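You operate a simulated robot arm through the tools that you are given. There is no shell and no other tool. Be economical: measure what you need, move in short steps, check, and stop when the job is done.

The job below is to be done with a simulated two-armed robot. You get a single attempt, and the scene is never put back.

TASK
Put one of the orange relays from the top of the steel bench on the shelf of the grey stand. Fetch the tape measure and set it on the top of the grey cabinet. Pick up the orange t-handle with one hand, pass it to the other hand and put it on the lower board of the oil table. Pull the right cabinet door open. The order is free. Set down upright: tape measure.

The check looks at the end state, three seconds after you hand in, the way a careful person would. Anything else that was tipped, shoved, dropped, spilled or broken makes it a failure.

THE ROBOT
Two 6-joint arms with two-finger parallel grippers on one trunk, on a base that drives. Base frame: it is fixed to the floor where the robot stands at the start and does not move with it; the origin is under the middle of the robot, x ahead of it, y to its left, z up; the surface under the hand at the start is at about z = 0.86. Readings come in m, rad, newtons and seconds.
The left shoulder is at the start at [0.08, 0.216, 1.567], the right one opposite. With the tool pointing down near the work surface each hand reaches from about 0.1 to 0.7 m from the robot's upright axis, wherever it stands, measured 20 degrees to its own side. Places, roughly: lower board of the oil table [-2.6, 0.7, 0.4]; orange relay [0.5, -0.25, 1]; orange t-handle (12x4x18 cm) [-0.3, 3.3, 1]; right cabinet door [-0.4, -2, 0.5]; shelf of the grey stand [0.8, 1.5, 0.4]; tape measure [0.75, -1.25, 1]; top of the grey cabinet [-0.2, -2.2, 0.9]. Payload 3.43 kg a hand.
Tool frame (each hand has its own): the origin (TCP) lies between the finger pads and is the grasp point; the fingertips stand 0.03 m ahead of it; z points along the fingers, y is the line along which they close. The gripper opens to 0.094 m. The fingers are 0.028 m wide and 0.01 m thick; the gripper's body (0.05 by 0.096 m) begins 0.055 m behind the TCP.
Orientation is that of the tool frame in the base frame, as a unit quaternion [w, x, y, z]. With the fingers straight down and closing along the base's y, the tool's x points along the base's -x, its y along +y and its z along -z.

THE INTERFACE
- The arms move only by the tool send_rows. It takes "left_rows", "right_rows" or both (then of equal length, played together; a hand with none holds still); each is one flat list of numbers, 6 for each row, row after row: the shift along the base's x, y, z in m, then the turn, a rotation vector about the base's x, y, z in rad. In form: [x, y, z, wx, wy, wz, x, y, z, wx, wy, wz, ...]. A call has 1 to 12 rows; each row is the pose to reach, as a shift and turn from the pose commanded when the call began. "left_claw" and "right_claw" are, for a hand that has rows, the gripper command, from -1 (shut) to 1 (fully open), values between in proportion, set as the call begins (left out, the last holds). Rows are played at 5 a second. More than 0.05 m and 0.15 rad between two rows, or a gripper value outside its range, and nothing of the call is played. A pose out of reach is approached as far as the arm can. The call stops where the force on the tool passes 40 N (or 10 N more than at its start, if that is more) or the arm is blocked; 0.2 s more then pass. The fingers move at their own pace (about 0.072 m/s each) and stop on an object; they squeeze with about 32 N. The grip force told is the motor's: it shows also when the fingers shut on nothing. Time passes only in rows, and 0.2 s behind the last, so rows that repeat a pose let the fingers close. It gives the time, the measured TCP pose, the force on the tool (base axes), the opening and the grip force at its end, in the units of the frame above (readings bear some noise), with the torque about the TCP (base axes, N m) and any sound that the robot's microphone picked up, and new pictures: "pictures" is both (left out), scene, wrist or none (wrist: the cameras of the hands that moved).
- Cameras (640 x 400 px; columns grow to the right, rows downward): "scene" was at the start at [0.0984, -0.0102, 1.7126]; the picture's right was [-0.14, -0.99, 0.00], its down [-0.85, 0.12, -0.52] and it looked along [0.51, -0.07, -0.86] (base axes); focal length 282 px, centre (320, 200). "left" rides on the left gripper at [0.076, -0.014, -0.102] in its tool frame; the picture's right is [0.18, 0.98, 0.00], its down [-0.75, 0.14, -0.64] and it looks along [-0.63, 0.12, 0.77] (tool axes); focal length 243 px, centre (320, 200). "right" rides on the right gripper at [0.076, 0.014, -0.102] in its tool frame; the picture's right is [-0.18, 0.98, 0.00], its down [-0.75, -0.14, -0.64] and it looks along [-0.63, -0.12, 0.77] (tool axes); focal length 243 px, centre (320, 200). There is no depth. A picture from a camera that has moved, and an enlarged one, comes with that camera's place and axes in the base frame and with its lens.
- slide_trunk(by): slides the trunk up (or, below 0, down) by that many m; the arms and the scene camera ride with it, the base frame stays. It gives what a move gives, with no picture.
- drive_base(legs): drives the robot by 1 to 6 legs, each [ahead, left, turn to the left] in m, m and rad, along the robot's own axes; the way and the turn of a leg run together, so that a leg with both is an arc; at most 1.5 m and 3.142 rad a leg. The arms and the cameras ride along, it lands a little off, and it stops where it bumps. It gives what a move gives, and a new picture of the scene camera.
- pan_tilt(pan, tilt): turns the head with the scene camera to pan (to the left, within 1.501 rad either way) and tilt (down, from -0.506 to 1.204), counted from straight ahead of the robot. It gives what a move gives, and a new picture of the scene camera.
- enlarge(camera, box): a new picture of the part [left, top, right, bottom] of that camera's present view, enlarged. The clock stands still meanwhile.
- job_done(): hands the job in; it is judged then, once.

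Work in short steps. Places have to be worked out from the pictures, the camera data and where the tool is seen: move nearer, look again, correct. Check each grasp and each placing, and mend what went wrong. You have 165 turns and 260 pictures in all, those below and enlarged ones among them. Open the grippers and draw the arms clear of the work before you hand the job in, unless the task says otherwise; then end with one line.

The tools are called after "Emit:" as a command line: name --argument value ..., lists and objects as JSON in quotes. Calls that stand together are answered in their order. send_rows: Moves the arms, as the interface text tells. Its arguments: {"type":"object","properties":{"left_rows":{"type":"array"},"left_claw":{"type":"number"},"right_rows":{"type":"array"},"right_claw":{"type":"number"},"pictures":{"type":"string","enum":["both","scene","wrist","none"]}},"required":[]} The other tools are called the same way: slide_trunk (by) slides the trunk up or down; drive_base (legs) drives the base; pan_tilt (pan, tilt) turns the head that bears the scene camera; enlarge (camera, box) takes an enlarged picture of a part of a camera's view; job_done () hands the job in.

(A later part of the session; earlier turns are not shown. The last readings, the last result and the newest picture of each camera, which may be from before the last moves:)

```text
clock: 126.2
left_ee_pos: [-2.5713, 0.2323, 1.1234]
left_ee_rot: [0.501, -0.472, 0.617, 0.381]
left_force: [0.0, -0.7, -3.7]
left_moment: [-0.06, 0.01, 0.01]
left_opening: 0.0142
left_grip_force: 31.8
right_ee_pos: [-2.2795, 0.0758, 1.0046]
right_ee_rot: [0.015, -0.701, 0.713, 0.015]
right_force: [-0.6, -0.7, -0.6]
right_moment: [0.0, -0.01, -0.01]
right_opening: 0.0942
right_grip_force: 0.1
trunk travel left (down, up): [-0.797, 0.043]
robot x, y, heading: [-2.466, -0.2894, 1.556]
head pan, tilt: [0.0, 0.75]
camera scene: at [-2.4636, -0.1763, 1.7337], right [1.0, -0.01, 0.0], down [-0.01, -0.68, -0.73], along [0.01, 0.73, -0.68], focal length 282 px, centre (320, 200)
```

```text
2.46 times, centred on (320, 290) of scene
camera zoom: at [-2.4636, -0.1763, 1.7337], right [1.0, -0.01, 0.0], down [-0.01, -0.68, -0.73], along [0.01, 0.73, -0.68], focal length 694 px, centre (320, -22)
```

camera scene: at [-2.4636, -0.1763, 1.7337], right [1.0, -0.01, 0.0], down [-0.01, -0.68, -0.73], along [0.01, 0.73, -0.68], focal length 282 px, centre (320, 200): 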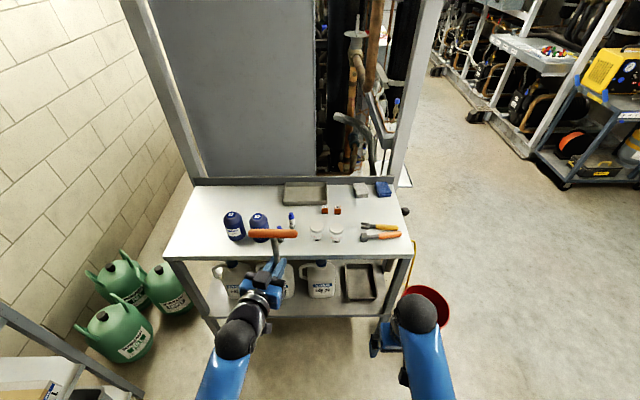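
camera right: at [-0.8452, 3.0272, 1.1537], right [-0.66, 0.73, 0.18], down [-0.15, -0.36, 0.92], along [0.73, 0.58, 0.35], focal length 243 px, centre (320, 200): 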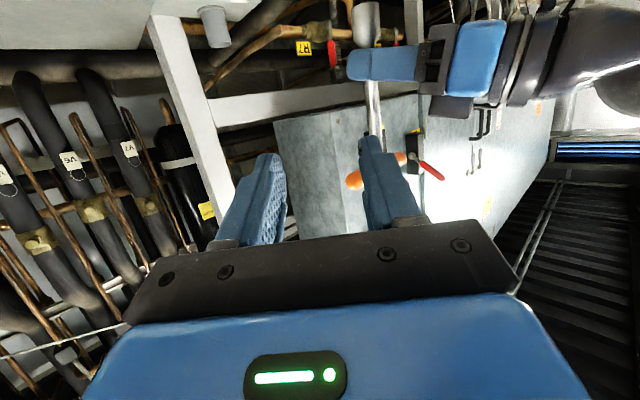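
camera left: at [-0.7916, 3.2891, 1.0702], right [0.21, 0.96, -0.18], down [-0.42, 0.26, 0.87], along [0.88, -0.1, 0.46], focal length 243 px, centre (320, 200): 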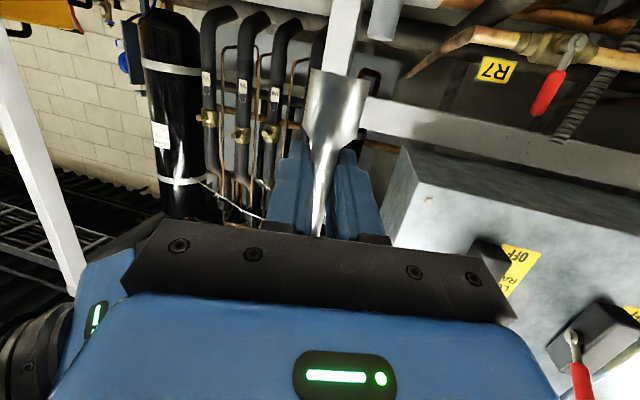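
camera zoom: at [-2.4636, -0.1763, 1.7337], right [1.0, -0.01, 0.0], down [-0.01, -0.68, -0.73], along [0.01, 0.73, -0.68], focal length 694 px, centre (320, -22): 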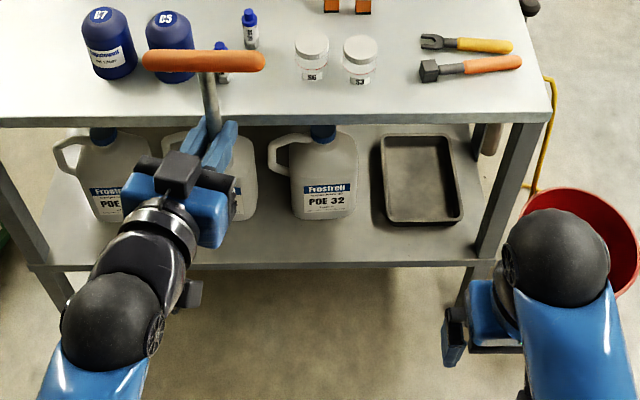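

The lower board has jugs and a tray with a free strip at the front. Lower the trunk to look and reach under.

Emit:
slide_trunk --by -0.4

Emit:
slide_trunk --by -0.2

Emit:
pan_tilt --pan 0.0 --tilt 0.6

```text
clock: 130.1
left_ee_pos: [-2.5712, 0.2327, 0.7236]
left_ee_rot: [0.502, -0.472, 0.617, 0.382]
left_force: [0.6, -0.5, -3.1]
left_moment: [-0.02, 0.02, 0.0]
left_opening: 0.0141
left_grip_force: 32.3
right_ee_pos: [-2.2798, 0.076, 0.6035]
right_ee_rot: [0.015, -0.701, 0.713, 0.015]
right_force: [0.1, -0.1, 0.5]
right_moment: [-0.03, -0.02, -0.03]
right_opening: 0.0943
right_grip_force: 0.1
trunk travel left (down, up): [-0.397, 0.443]
robot x, y, heading: [-2.4653, -0.29, 1.556]
head pan, tilt: [0.0, 0.75]
```

```text
clock: 132.2
left_ee_pos: [-2.5719, 0.2322, 0.5236]
left_ee_rot: [0.501, -0.472, 0.617, 0.381]
left_force: [0.1, 0.2, -2.8]
left_moment: [-0.02, 0.01, 0.0]
left_opening: 0.0145
left_grip_force: 31.8
right_ee_pos: [-2.2799, 0.0744, 0.4036]
right_ee_rot: [0.015, -0.701, 0.713, 0.014]
right_force: [0.4, -0.8, 0.2]
right_moment: [0.04, 0.01, 0.02]
right_opening: 0.0942
right_grip_force: 0.1
trunk travel left (down, up): [-0.197, 0.643]
robot x, y, heading: [-2.4663, -0.2904, 1.556]
head pan, tilt: [0.0, 0.75]
```

```text
clock: 132.9
left_ee_pos: [-2.5712, 0.2323, 0.5223]
left_ee_rot: [0.502, -0.471, 0.617, 0.381]
left_force: [0.3, -0.9, -3.0]
left_moment: [-0.05, -0.02, 0.03]
left_opening: 0.0144
left_grip_force: 32.3
right_ee_pos: [-2.2799, 0.0742, 0.4028]
right_ee_rot: [0.015, -0.702, 0.712, 0.015]
right_force: [-0.5, -0.4, 0.3]
right_moment: [-0.01, 0.0, 0.01]
right_opening: 0.0941
right_grip_force: 0.1
trunk travel left (down, up): [-0.197, 0.643]
robot x, y, heading: [-2.4648, -0.2925, 1.562]
head pan, tilt: [0.0, 0.6]
camera scene: at [-2.4636, -0.1712, 1.1465], right [1.0, -0.01, 0.0], down [-0.01, -0.57, -0.82], along [0.01, 0.82, -0.57], focal length 282 px, centre (320, 200)
```

scene: 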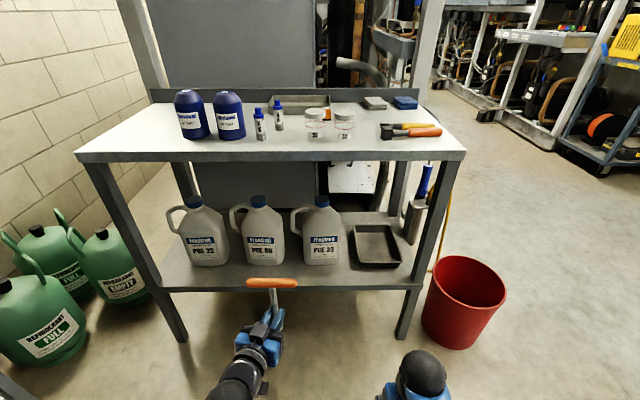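

Free strip at the front of the board is ~7 cm deep with gaps between jugs. I'll lay the handle with its stem along x in front of the middle jug and the bar in the gap between jugs 1 and 2. First roll/pitch the left hand in free space.

Emit:
send_rows --left_rows '[-0.005, -0.002, 0, -0.0767, -0.0829, 0.0767, -0.01, -0.004, 0, -0.1534, -0.1658, 0.1534, -0.015, -0.006, 0, -0.23, -0.2487, 0.23, -0.02, -0.008, 0, -0.3068, -0.3316, 0.3068, -0.025, -0.01, 0, -0.3835, -0.4145, 0.3835, -0.03, -0.012, 0, -0.46, -0.4974, 0.46, -0.035, -0.014, 0, -0.537, -0.58, 0.537, -0.04, -0.016, 0, -0.6136, -0.663, 0.6136]' --pictures "scene"

Emit:
send_rows --left_rows '[-0.005, -0.002, 0, -0.0767, -0.0829, 0.0767, -0.01, -0.004, 0, -0.1534, -0.1658, 0.1534, -0.015, -0.006, 0, -0.23, -0.2487, 0.23, -0.02, -0.008, 0, -0.3068, -0.3316, 0.3068, -0.025, -0.01, 0, -0.3835, -0.4145, 0.3835, -0.03, -0.012, 0, -0.46, -0.4974, 0.46, -0.035, -0.014, 0, -0.537, -0.58, 0.537]' --pictures "both"

```text
clock: 134.7
left_ee_pos: [-2.6106, 0.2165, 0.5225]
left_ee_rot: [-0.374, 0.85, -0.342, -0.143]
left_force: [0.4, -0.4, -2.7]
left_moment: [-0.06, -0.13, 0.01]
left_opening: 0.0145
left_grip_force: 31.9
right_ee_pos: [-2.2803, 0.0746, 0.4033]
right_ee_rot: [0.015, -0.701, 0.713, 0.015]
right_force: [-0.6, -0.8, 0.0]
right_moment: [0.0, 0.02, 0.0]
right_opening: 0.0937
right_grip_force: 0.1
trunk travel left (down, up): [-0.197, 0.643]
robot x, y, heading: [-2.4664, -0.289, 1.556]
head pan, tilt: [0.0, 0.6]
camera scene: at [-2.4636, -0.1711, 1.1465], right [1.0, -0.01, 0.0], down [-0.01, -0.57, -0.82], along [0.01, 0.82, -0.57], focal length 282 px, centre (320, 200)
```

scene: 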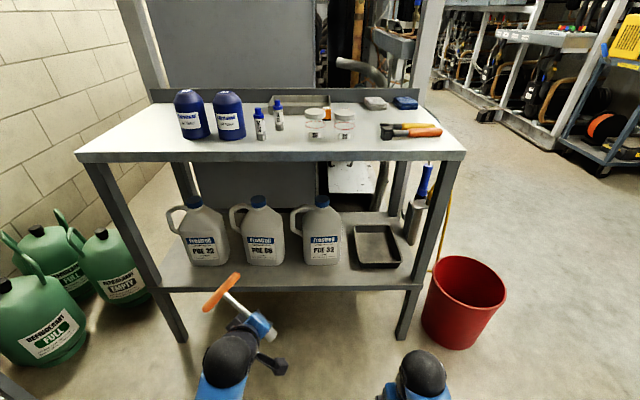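

```text
clock: 136.3
left_ee_pos: [-2.6445, 0.203, 0.5228]
left_ee_rot: [-0.169, 0.98, -0.017, 0.102]
left_force: [-0.5, -0.4, -4.4]
left_moment: [0.0, -0.11, 0.0]
left_opening: 0.0145
left_grip_force: 32.6
right_ee_pos: [-2.2798, 0.0739, 0.4044]
right_ee_rot: [0.015, -0.702, 0.712, 0.015]
right_force: [-0.1, -0.4, 0.5]
right_moment: [-0.01, -0.01, 0.01]
right_opening: 0.094
right_grip_force: 0.0
trunk travel left (down, up): [-0.197, 0.643]
robot x, y, heading: [-2.4657, -0.2865, 1.56]
head pan, tilt: [0.0, 0.6]
camera scene: at [-2.4638, -0.1711, 1.1465], right [1.0, -0.01, 0.0], down [-0.01, -0.57, -0.82], along [0.01, 0.82, -0.57], focal length 282 px, centre (320, 200)
camera left: at [-2.5926, 0.177, 0.6371], right [0.18, -0.94, -0.29], down [-0.87, -0.29, 0.4], along [-0.46, 0.18, -0.87], focal length 243 px, centre (320, 200)
```

scene: 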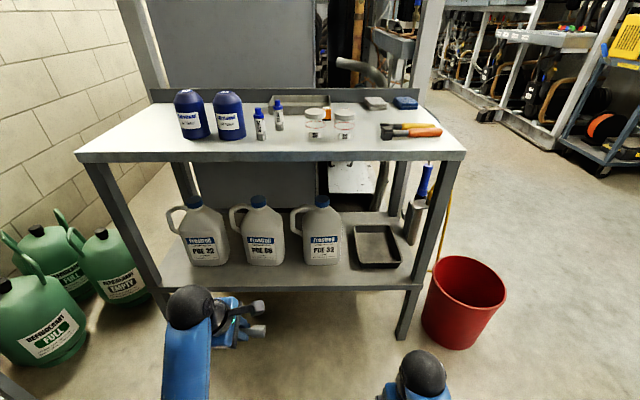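
left: 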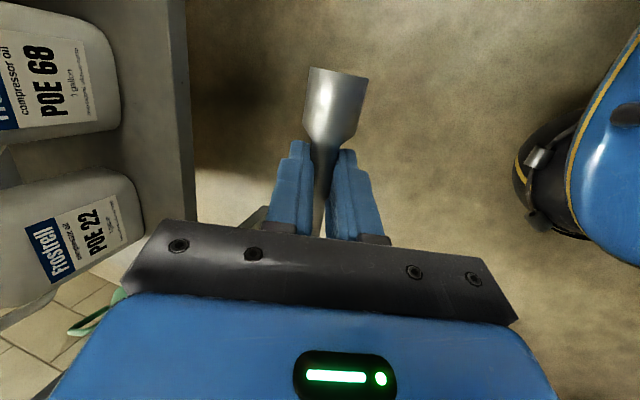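

Orientation is right: stem along x, bar to the left. Drive 0.2 m forward, keeping the hand in the opening between board and top.

Emit:
drive_base --legs '[[0.2, 0, 0]]'

Emit:
send_rows --left_rows '[0, 0.02, -0.01, 0, 0, 0, 0, 0.04, -0.02, 0, 0, 0]' --pictures "both"

```text
clock: 137.9
left_ee_pos: [-2.643, 0.4022, 0.5222]
left_ee_rot: [-0.17, 0.98, -0.017, 0.101]
left_force: [0.3, 1.1, -3.7]
left_moment: [-0.02, -0.14, 0.02]
left_opening: 0.0143
left_grip_force: 31.8
right_ee_pos: [-2.2769, 0.2756, 0.4033]
right_ee_rot: [0.014, -0.702, 0.712, 0.014]
right_force: [0.1, -0.1, -0.3]
right_moment: [-0.01, -0.03, 0.02]
right_opening: 0.094
right_grip_force: 0.0
trunk travel left (down, up): [-0.197, 0.643]
robot x, y, heading: [-2.4656, -0.0908, 1.56]
head pan, tilt: [0.0, 0.6]
camera scene: at [-2.461, 0.0295, 1.1464], right [1.0, -0.01, 0.0], down [-0.01, -0.57, -0.82], along [0.01, 0.82, -0.57], focal length 282 px, centre (320, 200)
```

scene: 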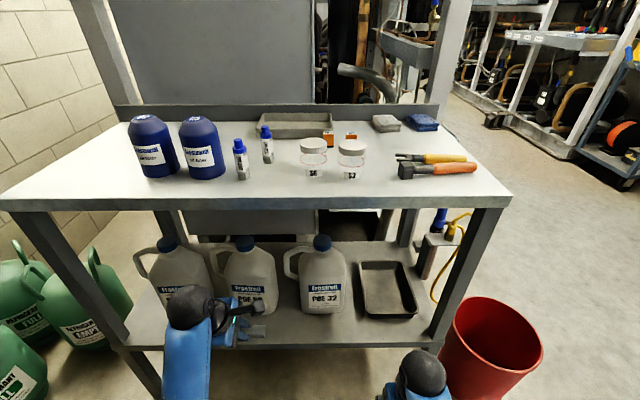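

```text
clock: 138.5
left_ee_pos: [-2.6422, 0.4421, 0.5022]
left_ee_rot: [-0.17, 0.98, -0.018, 0.101]
left_force: [0.1, 1.2, -2.2]
left_moment: [-0.01, -0.11, -0.01]
left_opening: 0.0142
left_grip_force: 32.5
right_ee_pos: [-2.2773, 0.2742, 0.4037]
right_ee_rot: [0.015, -0.702, 0.712, 0.015]
right_force: [0.1, 0.2, 1.2]
right_moment: [0.0, 0.02, -0.01]
right_opening: 0.0941
right_grip_force: 0.0
trunk travel left (down, up): [-0.197, 0.643]
robot x, y, heading: [-2.4641, -0.0894, 1.562]
head pan, tilt: [0.0, 0.6]
camera scene: at [-2.461, 0.0288, 1.1465], right [1.0, -0.01, 0.0], down [-0.01, -0.57, -0.82], along [0.01, 0.82, -0.57], focal length 282 px, centre (320, 200)
camera left: at [-2.5896, 0.417, 0.6165], right [0.18, -0.94, -0.3], down [-0.87, -0.29, 0.4], along [-0.46, 0.19, -0.87], focal length 243 px, centre (320, 200)
```

scene: 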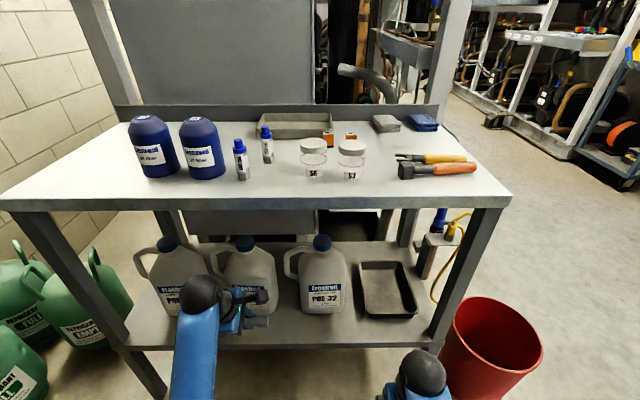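
left: 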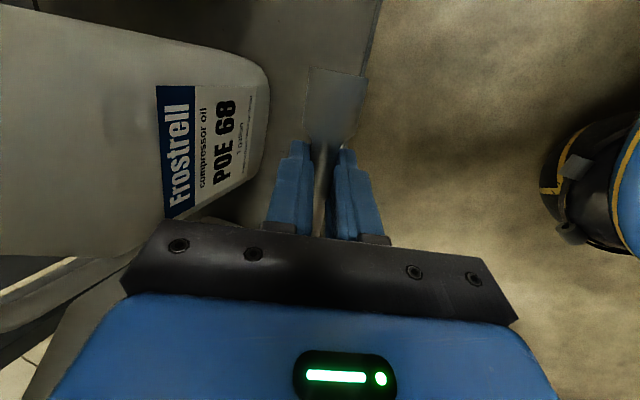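

Jug fronts are at y≈0.567, board edge ≈0.465. Move TCP to (-2.668,0.51) and lower to z≈0.42, then look.

Emit:
send_rows --left_rows '[-0.01, 0.025, -0.02, 0, 0, 0, -0.02, 0.048, -0.04, 0, 0, 0, -0.026, 0.066, -0.06, 0, 0, 0, -0.026, 0.068, -0.08, 0, 0, 0]' --pictures "both"

```text
clock: 139.5
left_ee_pos: [-2.6693, 0.5113, 0.4227]
left_ee_rot: [-0.171, 0.98, -0.018, 0.101]
left_force: [0.9, -0.2, -2.9]
left_moment: [0.0, -0.16, 0.0]
left_opening: 0.0145
left_grip_force: 31.9
right_ee_pos: [-2.2771, 0.2734, 0.4037]
right_ee_rot: [0.014, -0.702, 0.712, 0.015]
right_force: [-0.1, 0.4, 0.3]
right_moment: [0.02, 0.02, 0.0]
right_opening: 0.0941
right_grip_force: 0.0
trunk travel left (down, up): [-0.197, 0.643]
robot x, y, heading: [-2.4644, -0.0921, 1.558]
head pan, tilt: [0.0, 0.6]
camera scene: at [-2.4611, 0.0288, 1.1466], right [1.0, -0.01, 0.0], down [-0.01, -0.57, -0.82], along [0.01, 0.82, -0.57], focal length 282 px, centre (320, 200)
camera left: at [-2.6157, 0.4844, 0.5374], right [0.18, -0.94, -0.3], down [-0.87, -0.29, 0.4], along [-0.46, 0.19, -0.87], focal length 243 px, centre (320, 200)
```

scene: 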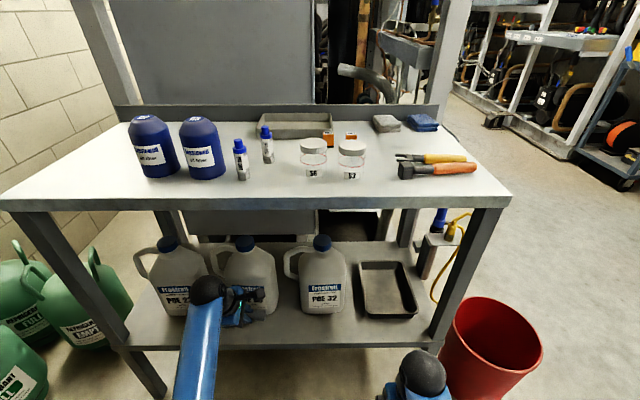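
left: 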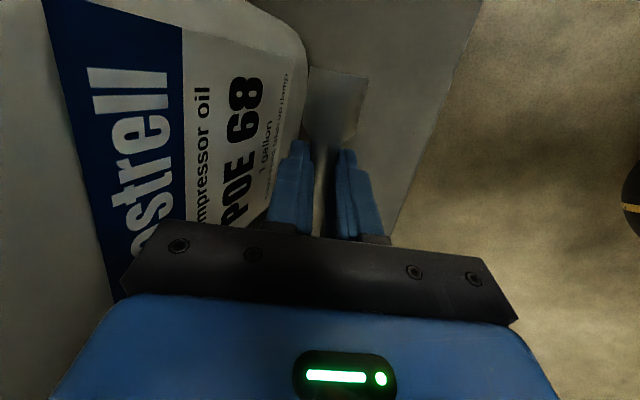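

Clearances good (board y 0.455–0.56, stem ≈0.515). Lower slowly to contact.

Emit:
send_rows --left_rows '[0, 0, -0.015, 0, 0, 0, 0, 0, -0.03, 0, 0, 0, 0, 0, -0.04, 0, 0, 0, 0, 0, -0.046, 0, 0, 0, 0, 0, -0.052, 0, 0, 0, 0, 0, -0.056, 0, 0, 0]' --pictures "wrist"

```text
clock: 140.3
left_ee_pos: [-2.6692, 0.5107, 0.3962]
left_ee_rot: [-0.177, 0.979, -0.019, 0.103]
left_force: [2.6, -22.1, 30.4]
left_moment: [-1.02, -0.01, 0.1]
left_opening: 0.0142
left_grip_force: 32.3
right_ee_pos: [-2.2765, 0.2725, 0.4051]
right_ee_rot: [0.015, -0.701, 0.712, 0.016]
right_force: [-0.1, -0.7, 0.0]
right_moment: [-0.02, 0.02, -0.04]
right_opening: 0.0939
right_grip_force: 0.0
trunk travel left (down, up): [-0.197, 0.643]
robot x, y, heading: [-2.4616, -0.0913, 1.559]
head pan, tilt: [0.0, 0.6]
stopped in row 4 (left hand): the force on the tool passed its limit at 50 N (the readings are from after the stop); the commanded pose is now the measured one
camera left: at [-2.6161, 0.4829, 0.5093], right [0.18, -0.93, -0.31], down [-0.87, -0.3, 0.39], along [-0.46, 0.2, -0.87], focal length 243 px, centre (320, 200)
```

left: 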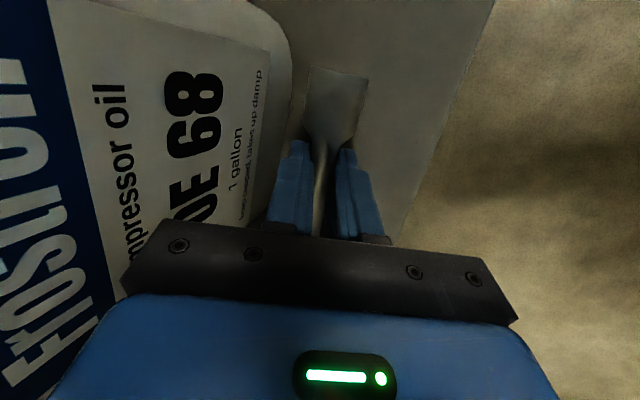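

Fingertips touch the board (so board ≈0.36); the handle is ~1 cm above it. Ease up 3 mm and open the fingers partially to release.

Emit:
send_rows --left_rows '[0, -0.002, 0.003, 0, 0, 0, 0, -0.002, 0.004, 0, 0, 0, 0, -0.002, 0.004, 0, 0, 0]' --left_claw -0.3 --pictures "wrist"

```text
clock: 141.1
left_ee_pos: [-2.6689, 0.5111, 0.3978]
left_ee_rot: [-0.178, 0.978, -0.018, 0.102]
left_force: [0.1, 17.1, 16.8]
left_moment: [0.5, 0.09, -0.08]
left_opening: 0.0202
left_grip_force: 0.1
right_ee_pos: [-2.2764, 0.2741, 0.4041]
right_ee_rot: [0.015, -0.701, 0.713, 0.016]
right_force: [0.3, -0.1, -0.5]
right_moment: [-0.02, 0.02, -0.02]
right_opening: 0.0943
right_grip_force: 0.1
trunk travel left (down, up): [-0.197, 0.643]
robot x, y, heading: [-2.4611, -0.093, 1.558]
head pan, tilt: [0.0, 0.6]
camera left: at [-2.6158, 0.484, 0.5103], right [0.18, -0.93, -0.31], down [-0.87, -0.3, 0.39], along [-0.46, 0.2, -0.87], focal length 243 px, centre (320, 200)
```

left: 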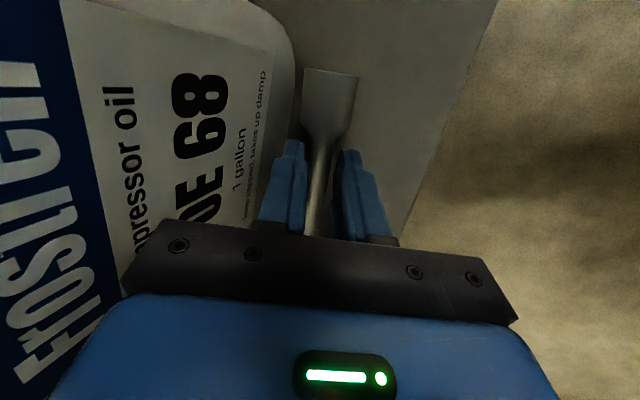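

The front finger presses on the board while opening; raise slightly so it can open.

Emit:
send_rows --left_rows '[0, -0.003, 0.006, 0, 0, 0, 0, -0.005, 0.012, 0, 0, 0, 0, -0.005, 0.014, 0, 0, 0]' --pictures "wrist"

```text
clock: 141.9
left_ee_pos: [-2.6697, 0.503, 0.4077]
left_ee_rot: [-0.173, 0.979, -0.018, 0.102]
left_force: [-0.2, 0.1, -1.1]
left_moment: [0.05, 0.02, -0.01]
left_opening: 0.0331
left_grip_force: 0.1
right_ee_pos: [-2.2773, 0.2729, 0.4038]
right_ee_rot: [0.015, -0.702, 0.712, 0.015]
right_force: [-0.6, -0.5, -0.2]
right_moment: [-0.03, 0.03, 0.01]
right_opening: 0.094
right_grip_force: 0.2
trunk travel left (down, up): [-0.197, 0.643]
robot x, y, heading: [-2.466, -0.0895, 1.563]
head pan, tilt: [0.0, 0.6]
camera left: at [-2.6162, 0.4774, 0.5211], right [0.18, -0.94, -0.3], down [-0.87, -0.3, 0.4], along [-0.46, 0.19, -0.87], focal length 243 px, centre (320, 200)
```

left: 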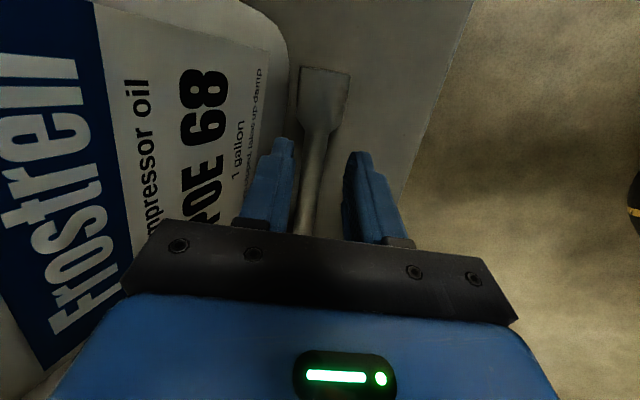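

Released; lift out along the tool axis and retreat, then look.

Emit:
send_rows --left_rows '[-0.004, -0.008, 0.02, 0, 0, 0, -0.008, -0.016, 0.04, 0, 0, 0, -0.012, -0.024, 0.06, 0, 0, 0, -0.012, -0.06, 0.075, 0, 0, 0, -0.012, -0.1, 0.09, 0, 0, 0, -0.012, -0.145, 0.1, 0, 0, 0, -0.012, -0.19, 0.1, 0, 0, 0, -0.012, -0.23, 0.1, 0, 0, 0]' --pictures "both"

```text
clock: 143.7
left_ee_pos: [-2.6815, 0.274, 0.5084]
left_ee_rot: [-0.176, 0.979, -0.017, 0.102]
left_force: [-0.4, 0.0, 0.0]
left_moment: [0.01, -0.01, -0.01]
left_opening: 0.0328
left_grip_force: 0.0
right_ee_pos: [-2.2766, 0.2734, 0.4036]
right_ee_rot: [0.015, -0.701, 0.713, 0.015]
right_force: [0.6, -0.4, -0.2]
right_moment: [0.0, -0.01, 0.0]
right_opening: 0.0938
right_grip_force: 0.0
trunk travel left (down, up): [-0.197, 0.643]
robot x, y, heading: [-2.464, -0.0895, 1.557]
head pan, tilt: [0.0, 0.6]
camera scene: at [-2.4609, 0.0271, 1.1467], right [1.0, -0.01, 0.0], down [-0.01, -0.56, -0.83], along [0.01, 0.83, -0.56], focal length 282 px, centre (320, 200)
camera left: at [-2.6286, 0.2466, 0.6219], right [0.18, -0.93, -0.31], down [-0.87, -0.3, 0.39], along [-0.46, 0.2, -0.87], focal length 243 px, centre (320, 200)
```

scene: 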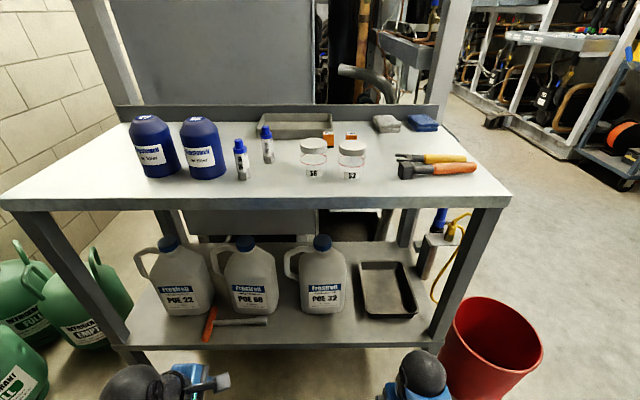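
left: 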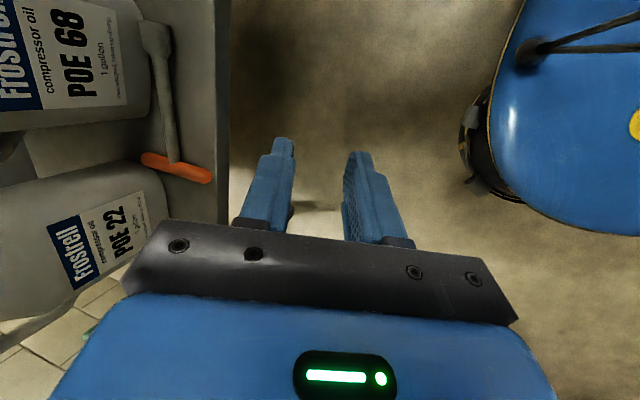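

The T-handle lies flat on the lower board, jugs untouched. Back away, restore the left hand to tool-down, and raise the trunk.

Emit:
drive_base --legs '[[-0.45, 0, 0]]'

Emit:
send_rows --left_rows '[0, 0, 0, -0.01, 0.039, -0.137, 0, 0, 0, -0.02, 0.078, -0.275, 0, 0, 0, -0.03, 0.118, -0.412, 0, 0, 0, -0.04, 0.157, -0.549, 0, 0, 0, -0.05, 0.196, -0.687, 0, 0, 0, -0.061, 0.235, -0.824, 0, 0, -0.02, -0.071, 0.274, -0.961, 0, 0, -0.04, -0.081, 0.313, -1.099, 0, 0, -0.06, -0.091, 0.353, -1.236, 0, 0, -0.08, -0.101, 0.392, -1.374, 0, 0, -0.1, -0.111, 0.431, -1.511]' --left_claw 1 --pictures "none"

Emit:
slide_trunk --by 0.4

Emit:
slide_trunk --by 0.2

```text
clock: 146.5
left_ee_pos: [-2.6867, -0.1759, 0.5088]
left_ee_rot: [-0.177, 0.979, -0.017, 0.101]
left_force: [0.6, -0.3, 0.0]
left_moment: [0.02, 0.01, -0.02]
left_opening: 0.0329
left_grip_force: 0.0
right_ee_pos: [-2.2823, -0.1759, 0.4029]
right_ee_rot: [0.015, -0.702, 0.712, 0.014]
right_force: [-0.4, -0.6, -1.1]
right_moment: [0.0, -0.01, 0.02]
right_opening: 0.0939
right_grip_force: 0.0
trunk travel left (down, up): [-0.197, 0.643]
robot x, y, heading: [-2.4683, -0.5403, 1.558]
head pan, tilt: [0.0, 0.6]
camera scene: at [-2.4663, -0.4227, 1.1467], right [1.0, -0.01, 0.0], down [-0.01, -0.56, -0.83], along [0.01, 0.83, -0.56], focal length 282 px, centre (320, 200)
```

scene: 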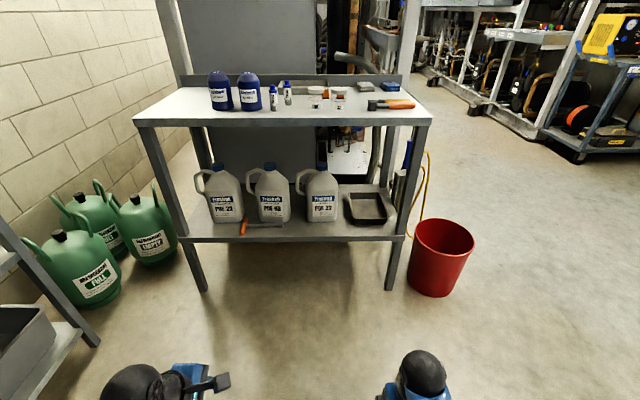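

```text
clock: 148.9
left_ee_pos: [-2.6868, -0.1767, 0.3992]
left_ee_rot: [-0.003, 0.707, -0.707, 0.001]
left_force: [0.6, 0.2, -0.4]
left_moment: [-0.02, -0.03, 0.01]
left_opening: 0.0939
left_grip_force: 0.0
left hand out of reach, approached as far as the arm can: row 1, 2, 3, 4, 5, 6, 7, 8, 9, 10, 11
right_ee_pos: [-2.2818, -0.1757, 0.4046]
right_ee_rot: [0.015, -0.702, 0.712, 0.014]
right_force: [0.9, 0.6, -0.2]
right_moment: [0.01, 0.02, -0.01]
right_opening: 0.094
right_grip_force: 0.1
trunk travel left (down, up): [-0.197, 0.643]
robot x, y, heading: [-2.4694, -0.5418, 1.561]
head pan, tilt: [0.0, 0.6]
```

```text
clock: 152.7
left_ee_pos: [-2.6887, -0.1751, 0.799]
left_ee_rot: [-0.006, 0.708, -0.706, 0.001]
left_force: [0.3, -0.6, 0.1]
left_moment: [0.0, 0.01, -0.01]
left_opening: 0.0943
left_grip_force: 0.0
right_ee_pos: [-2.2828, -0.1754, 0.8045]
right_ee_rot: [0.015, -0.702, 0.712, 0.015]
right_force: [0.1, -0.5, 0.7]
right_moment: [-0.01, 0.01, 0.0]
right_opening: 0.0938
right_grip_force: 0.1
trunk travel left (down, up): [-0.597, 0.243]
robot x, y, heading: [-2.4689, -0.5405, 1.554]
head pan, tilt: [0.0, 0.6]
```

```text
clock: 154.9
left_ee_pos: [-2.6877, -0.1751, 0.9995]
left_ee_rot: [-0.004, 0.708, -0.706, 0.002]
left_force: [-0.3, 0.1, 0.6]
left_moment: [-0.03, 0.0, -0.01]
left_opening: 0.0941
left_grip_force: 0.1
right_ee_pos: [-2.2823, -0.1763, 1.0033]
right_ee_rot: [0.014, -0.702, 0.712, 0.015]
right_force: [1.0, -0.5, 1.1]
right_moment: [0.03, 0.0, 0.02]
right_opening: 0.0942
right_grip_force: 0.1
trunk travel left (down, up): [-0.797, 0.043]
robot x, y, heading: [-2.4672, -0.5386, 1.557]
head pan, tilt: [0.0, 0.6]
```

Turn to face +x and drive towards the bench's right part where the tape measure is.

Emit:
drive_base --legs '[[0, 0, -1.557], [1.2, 0, 0], [1.0, 0, 0], [0, -0.65, 0]]'

Emit:
pan_tilt --pan -0.1 --tilt 0.75

```text
clock: 172.7
left_ee_pos: [0.0824, -0.9732, 0.9989]
left_ee_rot: [0.003, -0.006, 1.0, -0.004]
left_force: [-0.1, 0.5, 0.3]
left_moment: [0.01, 0.01, 0.0]
left_opening: 0.0941
left_grip_force: 0.0
right_ee_pos: [0.0875, -1.3789, 1.0041]
right_ee_rot: [0.021, 0.003, 1.0, 0.0]
right_force: [-0.7, 0.1, -0.6]
right_moment: [-0.03, 0.03, 0.04]
right_opening: 0.0939
right_grip_force: 0.0
trunk travel left (down, up): [-0.797, 0.043]
robot x, y, heading: [-0.2787, -1.2009, -0.004]
head pan, tilt: [0.0, 0.6]
camera scene: at [-0.1595, -1.1971, 1.7466], right [0.0, -1.0, 0.0], down [-0.57, 0.0, -0.82], along [0.82, 0.0, -0.57], focal length 282 px, centre (320, 200)
```

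scene: 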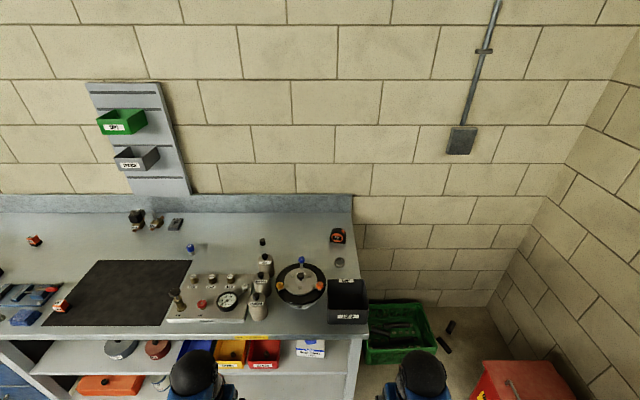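

```text
clock: 173.4
left_ee_pos: [0.0829, -0.9757, 0.9998]
left_ee_rot: [0.002, -0.006, 1.0, -0.004]
left_force: [0.5, 0.8, -0.1]
left_moment: [0.02, -0.02, 0.0]
left_opening: 0.0938
left_grip_force: 0.0
right_ee_pos: [0.0875, -1.3795, 1.0032]
right_ee_rot: [0.021, 0.002, 1.0, -0.001]
right_force: [0.3, 0.2, 0.5]
right_moment: [0.0, 0.03, 0.0]
right_opening: 0.0939
right_grip_force: 0.0
trunk travel left (down, up): [-0.797, 0.043]
robot x, y, heading: [-0.2825, -1.2016, -0.0]
head pan, tilt: [-0.099, 0.75]
camera scene: at [-0.1653, -1.2069, 1.7338], right [-0.1, -0.99, 0.0], down [-0.68, 0.07, -0.73], along [0.73, -0.07, -0.68], focal length 282 px, centre (320, 200)
```

scene: 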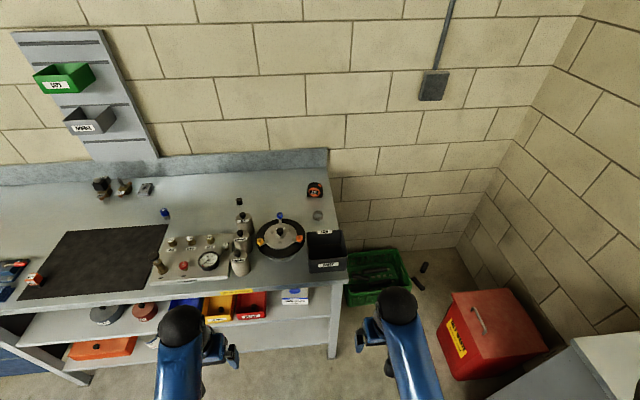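

Emit:
enlarge --camera "scene" --box '[230, 160, 370, 280]'

Emit:
drive_base --legs '[[0.15, 0.12, 0]]'

Emit:
enlarge --camera "scene" --box '[270, 180, 370, 270]'

```text
3.33 times, centred on (300, 220) of scene
camera zoom: at [-0.1653, -1.2069, 1.7338], right [-0.1, -0.99, 0.0], down [-0.68, 0.07, -0.73], along [0.73, -0.07, -0.68], focal length 940 px, centre (387, 133)
```

zoom: 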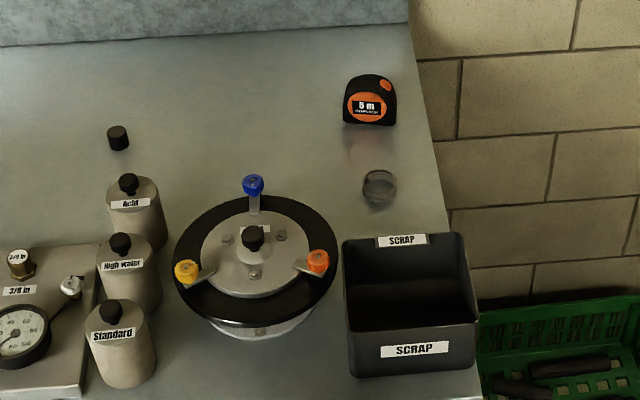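

```text
clock: 175.0
left_ee_pos: [0.2304, -0.8594, 1.0016]
left_ee_rot: [0.003, -0.005, 1.0, -0.002]
left_force: [0.0, -0.6, 0.4]
left_moment: [0.01, -0.03, 0.0]
left_opening: 0.094
left_grip_force: 0.0
right_ee_pos: [0.234, -1.2639, 1.0039]
right_ee_rot: [0.022, 0.002, 1.0, 0.001]
right_force: [-0.3, -0.2, -0.1]
right_moment: [0.04, -0.02, 0.04]
right_opening: 0.0941
right_grip_force: 0.1
trunk travel left (down, up): [-0.797, 0.043]
robot x, y, heading: [-0.1289, -1.0803, -0.008]
head pan, tilt: [-0.099, 0.75]
camera scene: at [-0.0201, -1.0928, 1.7341], right [-0.1, -0.99, 0.0], down [-0.68, 0.07, -0.73], along [0.73, -0.07, -0.68], focal length 282 px, centre (320, 200)
```

scene: 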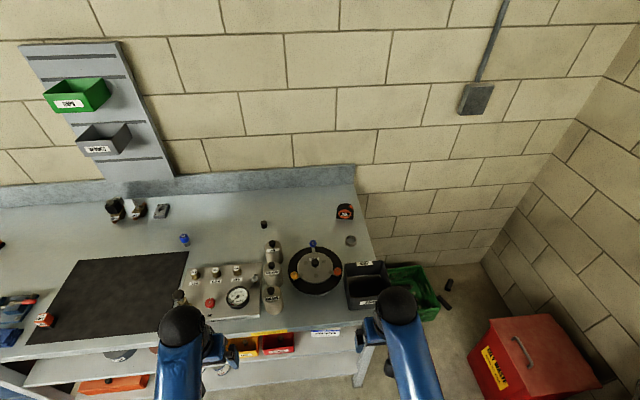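

```text
4.44 times, centred on (320, 225) of scene
camera zoom: at [-0.0201, -1.0928, 1.7341], right [-0.1, -0.99, 0.0], down [-0.68, 0.07, -0.73], along [0.73, -0.07, -0.68], focal length 1253 px, centre (320, 89)
```

zoom: 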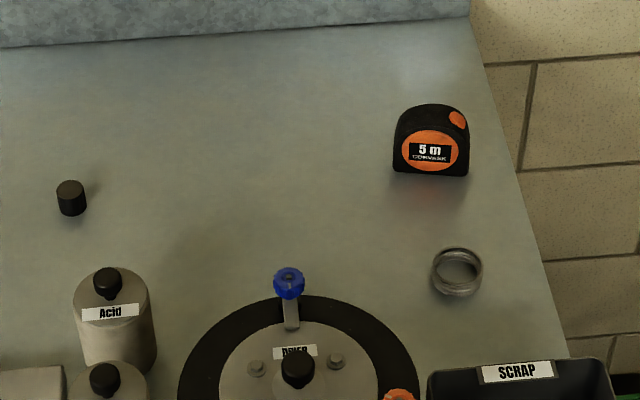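

The tape stands upright, face toward the robot, at about (0.81,-1.276), ~7 cm wide. Drive up to the bench.

Emit:
drive_base --legs '[[0.15, 0, 0]]'

Emit:
enlarge --camera "scene" --box '[270, 200, 400, 320]'

```text
clock: 176.3
left_ee_pos: [0.3791, -0.858, 0.9997]
left_ee_rot: [0.004, -0.003, 1.0, -0.004]
left_force: [0.7, 0.6, 0.6]
left_moment: [0.02, -0.02, 0.0]
left_opening: 0.0937
left_grip_force: 0.2
right_ee_pos: [0.3827, -1.263, 1.0053]
right_ee_rot: [0.023, 0.004, 1.0, -0.001]
right_force: [-1.1, 0.1, 0.1]
right_moment: [-0.04, -0.03, -0.03]
right_opening: 0.0941
right_grip_force: 0.1
trunk travel left (down, up): [-0.797, 0.043]
robot x, y, heading: [0.0197, -1.0805, -0.01]
head pan, tilt: [-0.099, 0.75]
camera scene: at [0.1283, -1.0901, 1.7342], right [-0.1, -0.99, 0.0], down [-0.68, 0.07, -0.73], along [0.73, -0.08, -0.68], focal length 282 px, centre (320, 200)
```

scene: 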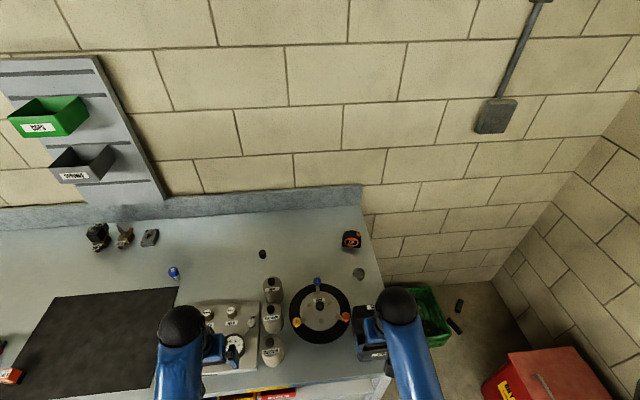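

```text
3.33 times, centred on (335, 260) of scene
camera zoom: at [0.1283, -1.0901, 1.7342], right [-0.1, -0.99, 0.0], down [-0.68, 0.07, -0.73], along [0.73, -0.08, -0.68], focal length 940 px, centre (270, 0)
```

zoom: 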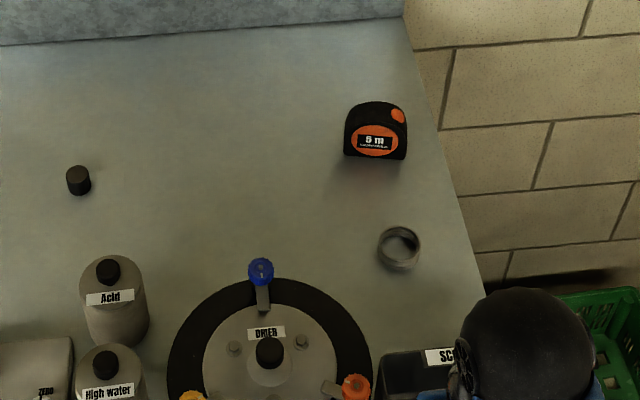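

Pitch the right hand forward 0.6 rad while rising, then move out over the gear towards the tape.

Emit:
send_rows --right_rows '[0, 0, 0.02, 0, -0.12, 0, 0.01, 0, 0.04, 0, -0.24, 0, 0.02, 0, 0.06, 0, -0.36, 0, 0.03, 0, 0.08, 0, -0.48, 0, 0.06, 0, 0.09, 0, -0.6, 0, 0.105, -0.003, 0.09, 0, -0.6, 0, 0.15, -0.006, 0.09, 0, -0.6, 0, 0.195, -0.009, 0.09, 0, -0.6, 0, 0.24, -0.012, 0.09, 0, -0.6, 0, 0.285, -0.015, 0.08, 0, -0.6, 0]' --pictures "both"

```text
clock: 178.5
left_ee_pos: [0.3828, -0.8587, 0.9989]
left_ee_rot: [0.001, -0.004, 1.0, -0.003]
left_force: [0.6, -0.3, 0.2]
left_moment: [-0.01, 0.02, 0.01]
left_opening: 0.0939
left_grip_force: 0.1
right_ee_pos: [0.6738, -1.2788, 1.0822]
right_ee_rot: [0.314, 0.003, 0.949, 0.001]
right_force: [0.0, 0.3, 0.0]
right_moment: [0.03, 0.02, -0.01]
right_opening: 0.094
right_grip_force: 0.1
trunk travel left (down, up): [-0.797, 0.043]
robot x, y, heading: [0.0179, -1.0824, -0.005]
head pan, tilt: [-0.099, 0.75]
camera scene: at [0.137, -1.0896, 1.7334], right [-0.1, -0.99, 0.0], down [-0.68, 0.07, -0.73], along [0.73, -0.08, -0.68], focal length 282 px, centre (320, 200)
camera right: at [0.5505, -1.2636, 1.1178], right [0.15, 0.98, 0.11], down [0.22, -0.15, 0.96], along [0.96, -0.12, -0.24], focal length 243 px, centre (320, 200)
```

scene: 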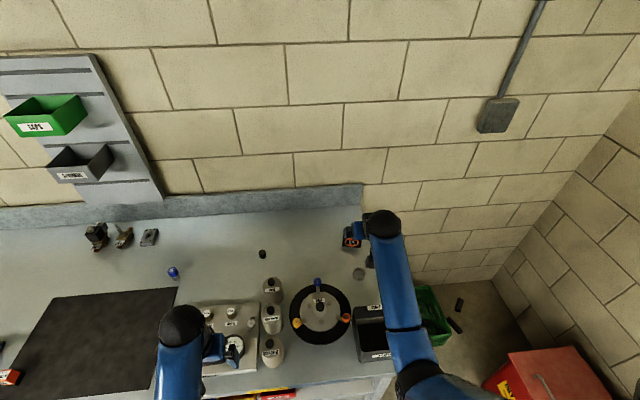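
right: 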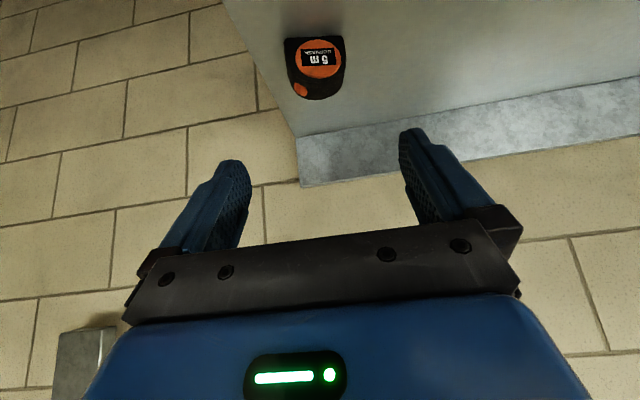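

Tape centre ≈(0.805,-1.279), aligned with the fingers in y. Move along the tool axis to 12 cm short.

Emit:
send_rows --right_rows '[0.02, 0, -0.035, 0, 0, 0, 0.045, 0, -0.07, 0, 0, 0, 0.066, 0, -0.1, 0, 0, 0]' --pictures "wrist"

```text
clock: 179.3
left_ee_pos: [0.3835, -0.8577, 0.9987]
left_ee_rot: [0.0, -0.004, 1.0, -0.004]
left_force: [0.6, -0.1, -0.1]
left_moment: [0.0, 0.01, 0.03]
left_opening: 0.0943
left_grip_force: 0.1
right_ee_pos: [0.7372, -1.2793, 0.9835]
right_ee_rot: [0.315, 0.004, 0.949, 0.001]
right_force: [0.4, 0.0, 0.9]
right_moment: [-0.01, 0.01, -0.02]
right_opening: 0.094
right_grip_force: 0.0
trunk travel left (down, up): [-0.797, 0.043]
robot x, y, heading: [0.0165, -1.0774, -0.003]
head pan, tilt: [-0.099, 0.75]
camera right: at [0.6136, -1.2634, 1.018], right [0.15, 0.98, 0.11], down [0.22, -0.15, 0.96], along [0.96, -0.12, -0.24], focal length 243 px, centre (320, 200)
```

right: 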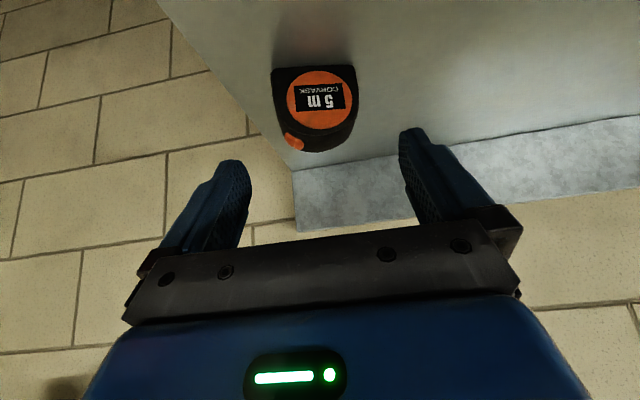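

Move in: TCP to about (0.811,-1.281,0.900) around the tape.

Emit:
send_rows --right_rows '[0.028, -0.001, -0.03, 0, 0, 0, 0.052, -0.002, -0.058, 0, 0, 0, 0.066, -0.002, -0.073, 0, 0, 0, 0.074, -0.002, -0.082, 0, 0, 0]' --pictures "wrist"

```text
clock: 180.3
left_ee_pos: [0.3805, -0.8588, 0.9999]
left_ee_rot: [0.002, -0.005, 1.0, -0.004]
left_force: [0.2, 0.1, 0.6]
left_moment: [0.01, -0.01, 0.0]
left_opening: 0.0939
left_grip_force: 0.0
right_ee_pos: [0.7889, -1.2801, 0.9181]
right_ee_rot: [0.315, 0.003, 0.949, 0.001]
right_force: [0.4, 0.6, -0.3]
right_moment: [-0.02, -0.03, -0.01]
right_opening: 0.0938
right_grip_force: 0.0
right hand out of reach, approached as far as the arm can: row 3, 4
trunk travel left (down, up): [-0.797, 0.043]
robot x, y, heading: [0.0207, -1.0814, -0.004]
head pan, tilt: [-0.099, 0.75]
camera right: at [0.6648, -1.2646, 0.9541], right [0.15, 0.98, 0.11], down [0.22, -0.15, 0.96], along [0.96, -0.12, -0.24], focal length 243 px, centre (320, 200)
```

right: 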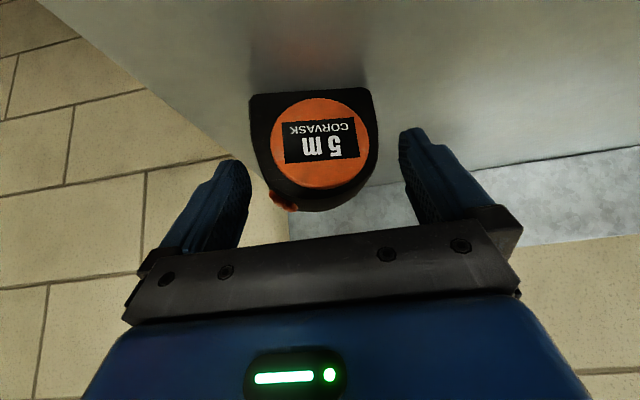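

Out of reach by ~2 cm. Retract slightly upward, pull the left hand back off the bench, then lower the trunk 8 cm and retry.

Emit:
send_rows --right_rows '[-0.02, 0, 0.03, 0, 0, 0, -0.03, 0, 0.06, 0, 0, 0, -0.035, 0, 0.09, 0, 0, 0, -0.035, 0, 0.09, 0, 0, 0]' --left_rows '[-0.04, 0, 0, 0, 0, 0, -0.08, 0, 0, 0, 0, 0, -0.12, 0, 0, 0, 0, 0, -0.15, 0, 0, 0, 0, 0]' --pictures "none"

Emit:
slide_trunk --by -0.08

Emit:
send_rows --right_rows '[0.01, 0, 0, 0, 0, 0]' --pictures "both"

```text
clock: 181.3
left_ee_pos: [0.232, -0.8578, 1.0003]
left_ee_rot: [0.003, -0.003, 1.0, -0.003]
left_force: [0.1, -0.4, -0.3]
left_moment: [-0.01, -0.04, 0.04]
left_opening: 0.094
left_grip_force: 0.0
right_ee_pos: [0.7516, -1.2803, 1.009]
right_ee_rot: [0.316, 0.004, 0.949, 0.001]
right_force: [0.2, 0.0, -0.2]
right_moment: [-0.01, -0.02, -0.03]
right_opening: 0.094
right_grip_force: 0.1
trunk travel left (down, up): [-0.797, 0.043]
robot x, y, heading: [0.0195, -1.0801, -0.005]
head pan, tilt: [-0.099, 0.75]
```

```text
clock: 182.5
left_ee_pos: [0.2321, -0.8569, 0.9191]
left_ee_rot: [0.002, -0.004, 1.0, -0.005]
left_force: [-0.2, 0.0, -0.6]
left_moment: [-0.04, -0.01, 0.02]
left_opening: 0.0941
left_grip_force: 0.1
right_ee_pos: [0.7525, -1.2796, 0.9281]
right_ee_rot: [0.316, 0.004, 0.949, 0.001]
right_force: [0.1, -0.7, -0.2]
right_moment: [0.01, 0.02, 0.01]
right_opening: 0.094
right_grip_force: 0.0
trunk travel left (down, up): [-0.717, 0.123]
robot x, y, heading: [0.0176, -1.0798, -0.003]
head pan, tilt: [-0.099, 0.75]
```

```text
clock: 182.9
left_ee_pos: [0.2337, -0.856, 0.9184]
left_ee_rot: [0.001, -0.005, 1.0, -0.004]
left_force: [0.9, 0.1, -0.2]
left_moment: [0.01, 0.0, 0.02]
left_opening: 0.094
left_grip_force: 0.0
right_ee_pos: [0.7629, -1.2798, 0.9274]
right_ee_rot: [0.315, 0.002, 0.949, 0.001]
right_force: [0.2, -0.3, -0.5]
right_moment: [-0.05, 0.05, -0.01]
right_opening: 0.0938
right_grip_force: 0.1
trunk travel left (down, up): [-0.717, 0.123]
robot x, y, heading: [0.0159, -1.0816, -0.005]
head pan, tilt: [-0.099, 0.75]
camera scene: at [0.1345, -1.0895, 1.6537], right [-0.1, -0.99, 0.0], down [-0.68, 0.07, -0.73], along [0.73, -0.08, -0.68], focal length 282 px, centre (320, 200)
camera right: at [0.6407, -1.2653, 0.9629], right [0.15, 0.98, 0.11], down [0.22, -0.15, 0.96], along [0.96, -0.12, -0.24], focal length 243 px, centre (320, 200)
```

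scene: 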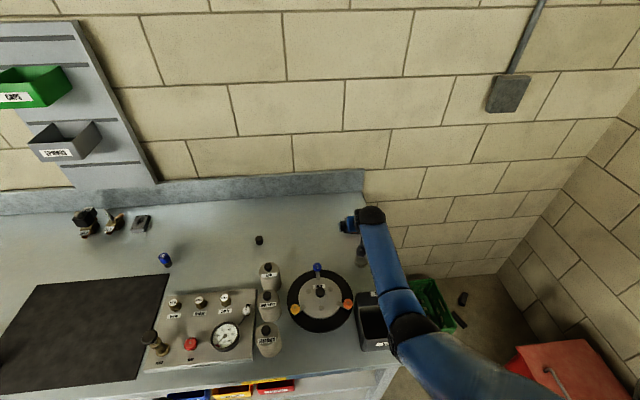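
right: 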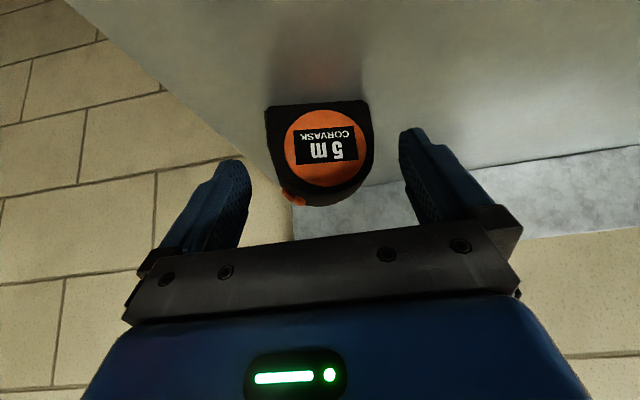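

Advance onto the tape again.

Emit:
send_rows --right_rows '[0.016, 0, -0.009, 0, 0, 0, 0.032, 0, -0.018, 0, 0, 0, 0.046, -0.001, -0.026, 0, 0, 0]' --pictures "wrist"

```text
clock: 183.7
left_ee_pos: [0.2327, -0.8582, 0.9202]
left_ee_rot: [0.002, -0.004, 1.0, -0.003]
left_force: [0.5, -0.1, -0.6]
left_moment: [0.0, 0.01, 0.04]
left_opening: 0.094
left_grip_force: 0.0
right_ee_pos: [0.8085, -1.2817, 0.9009]
right_ee_rot: [0.315, 0.003, 0.949, 0.001]
right_force: [0.0, -0.4, -0.3]
right_moment: [-0.02, 0.0, 0.04]
right_opening: 0.0938
right_grip_force: 0.1
trunk travel left (down, up): [-0.717, 0.123]
robot x, y, heading: [0.0185, -1.0781, -0.003]
head pan, tilt: [-0.099, 0.75]
camera right: at [0.6865, -1.2674, 0.9363], right [0.15, 0.98, 0.11], down [0.22, -0.15, 0.96], along [0.96, -0.12, -0.24], focal length 243 px, centre (320, 200)
```

right: 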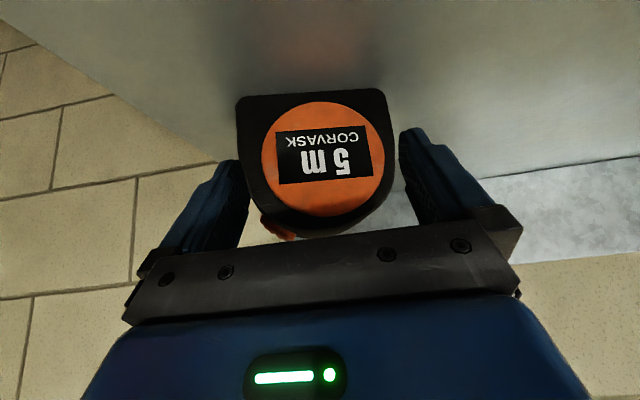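

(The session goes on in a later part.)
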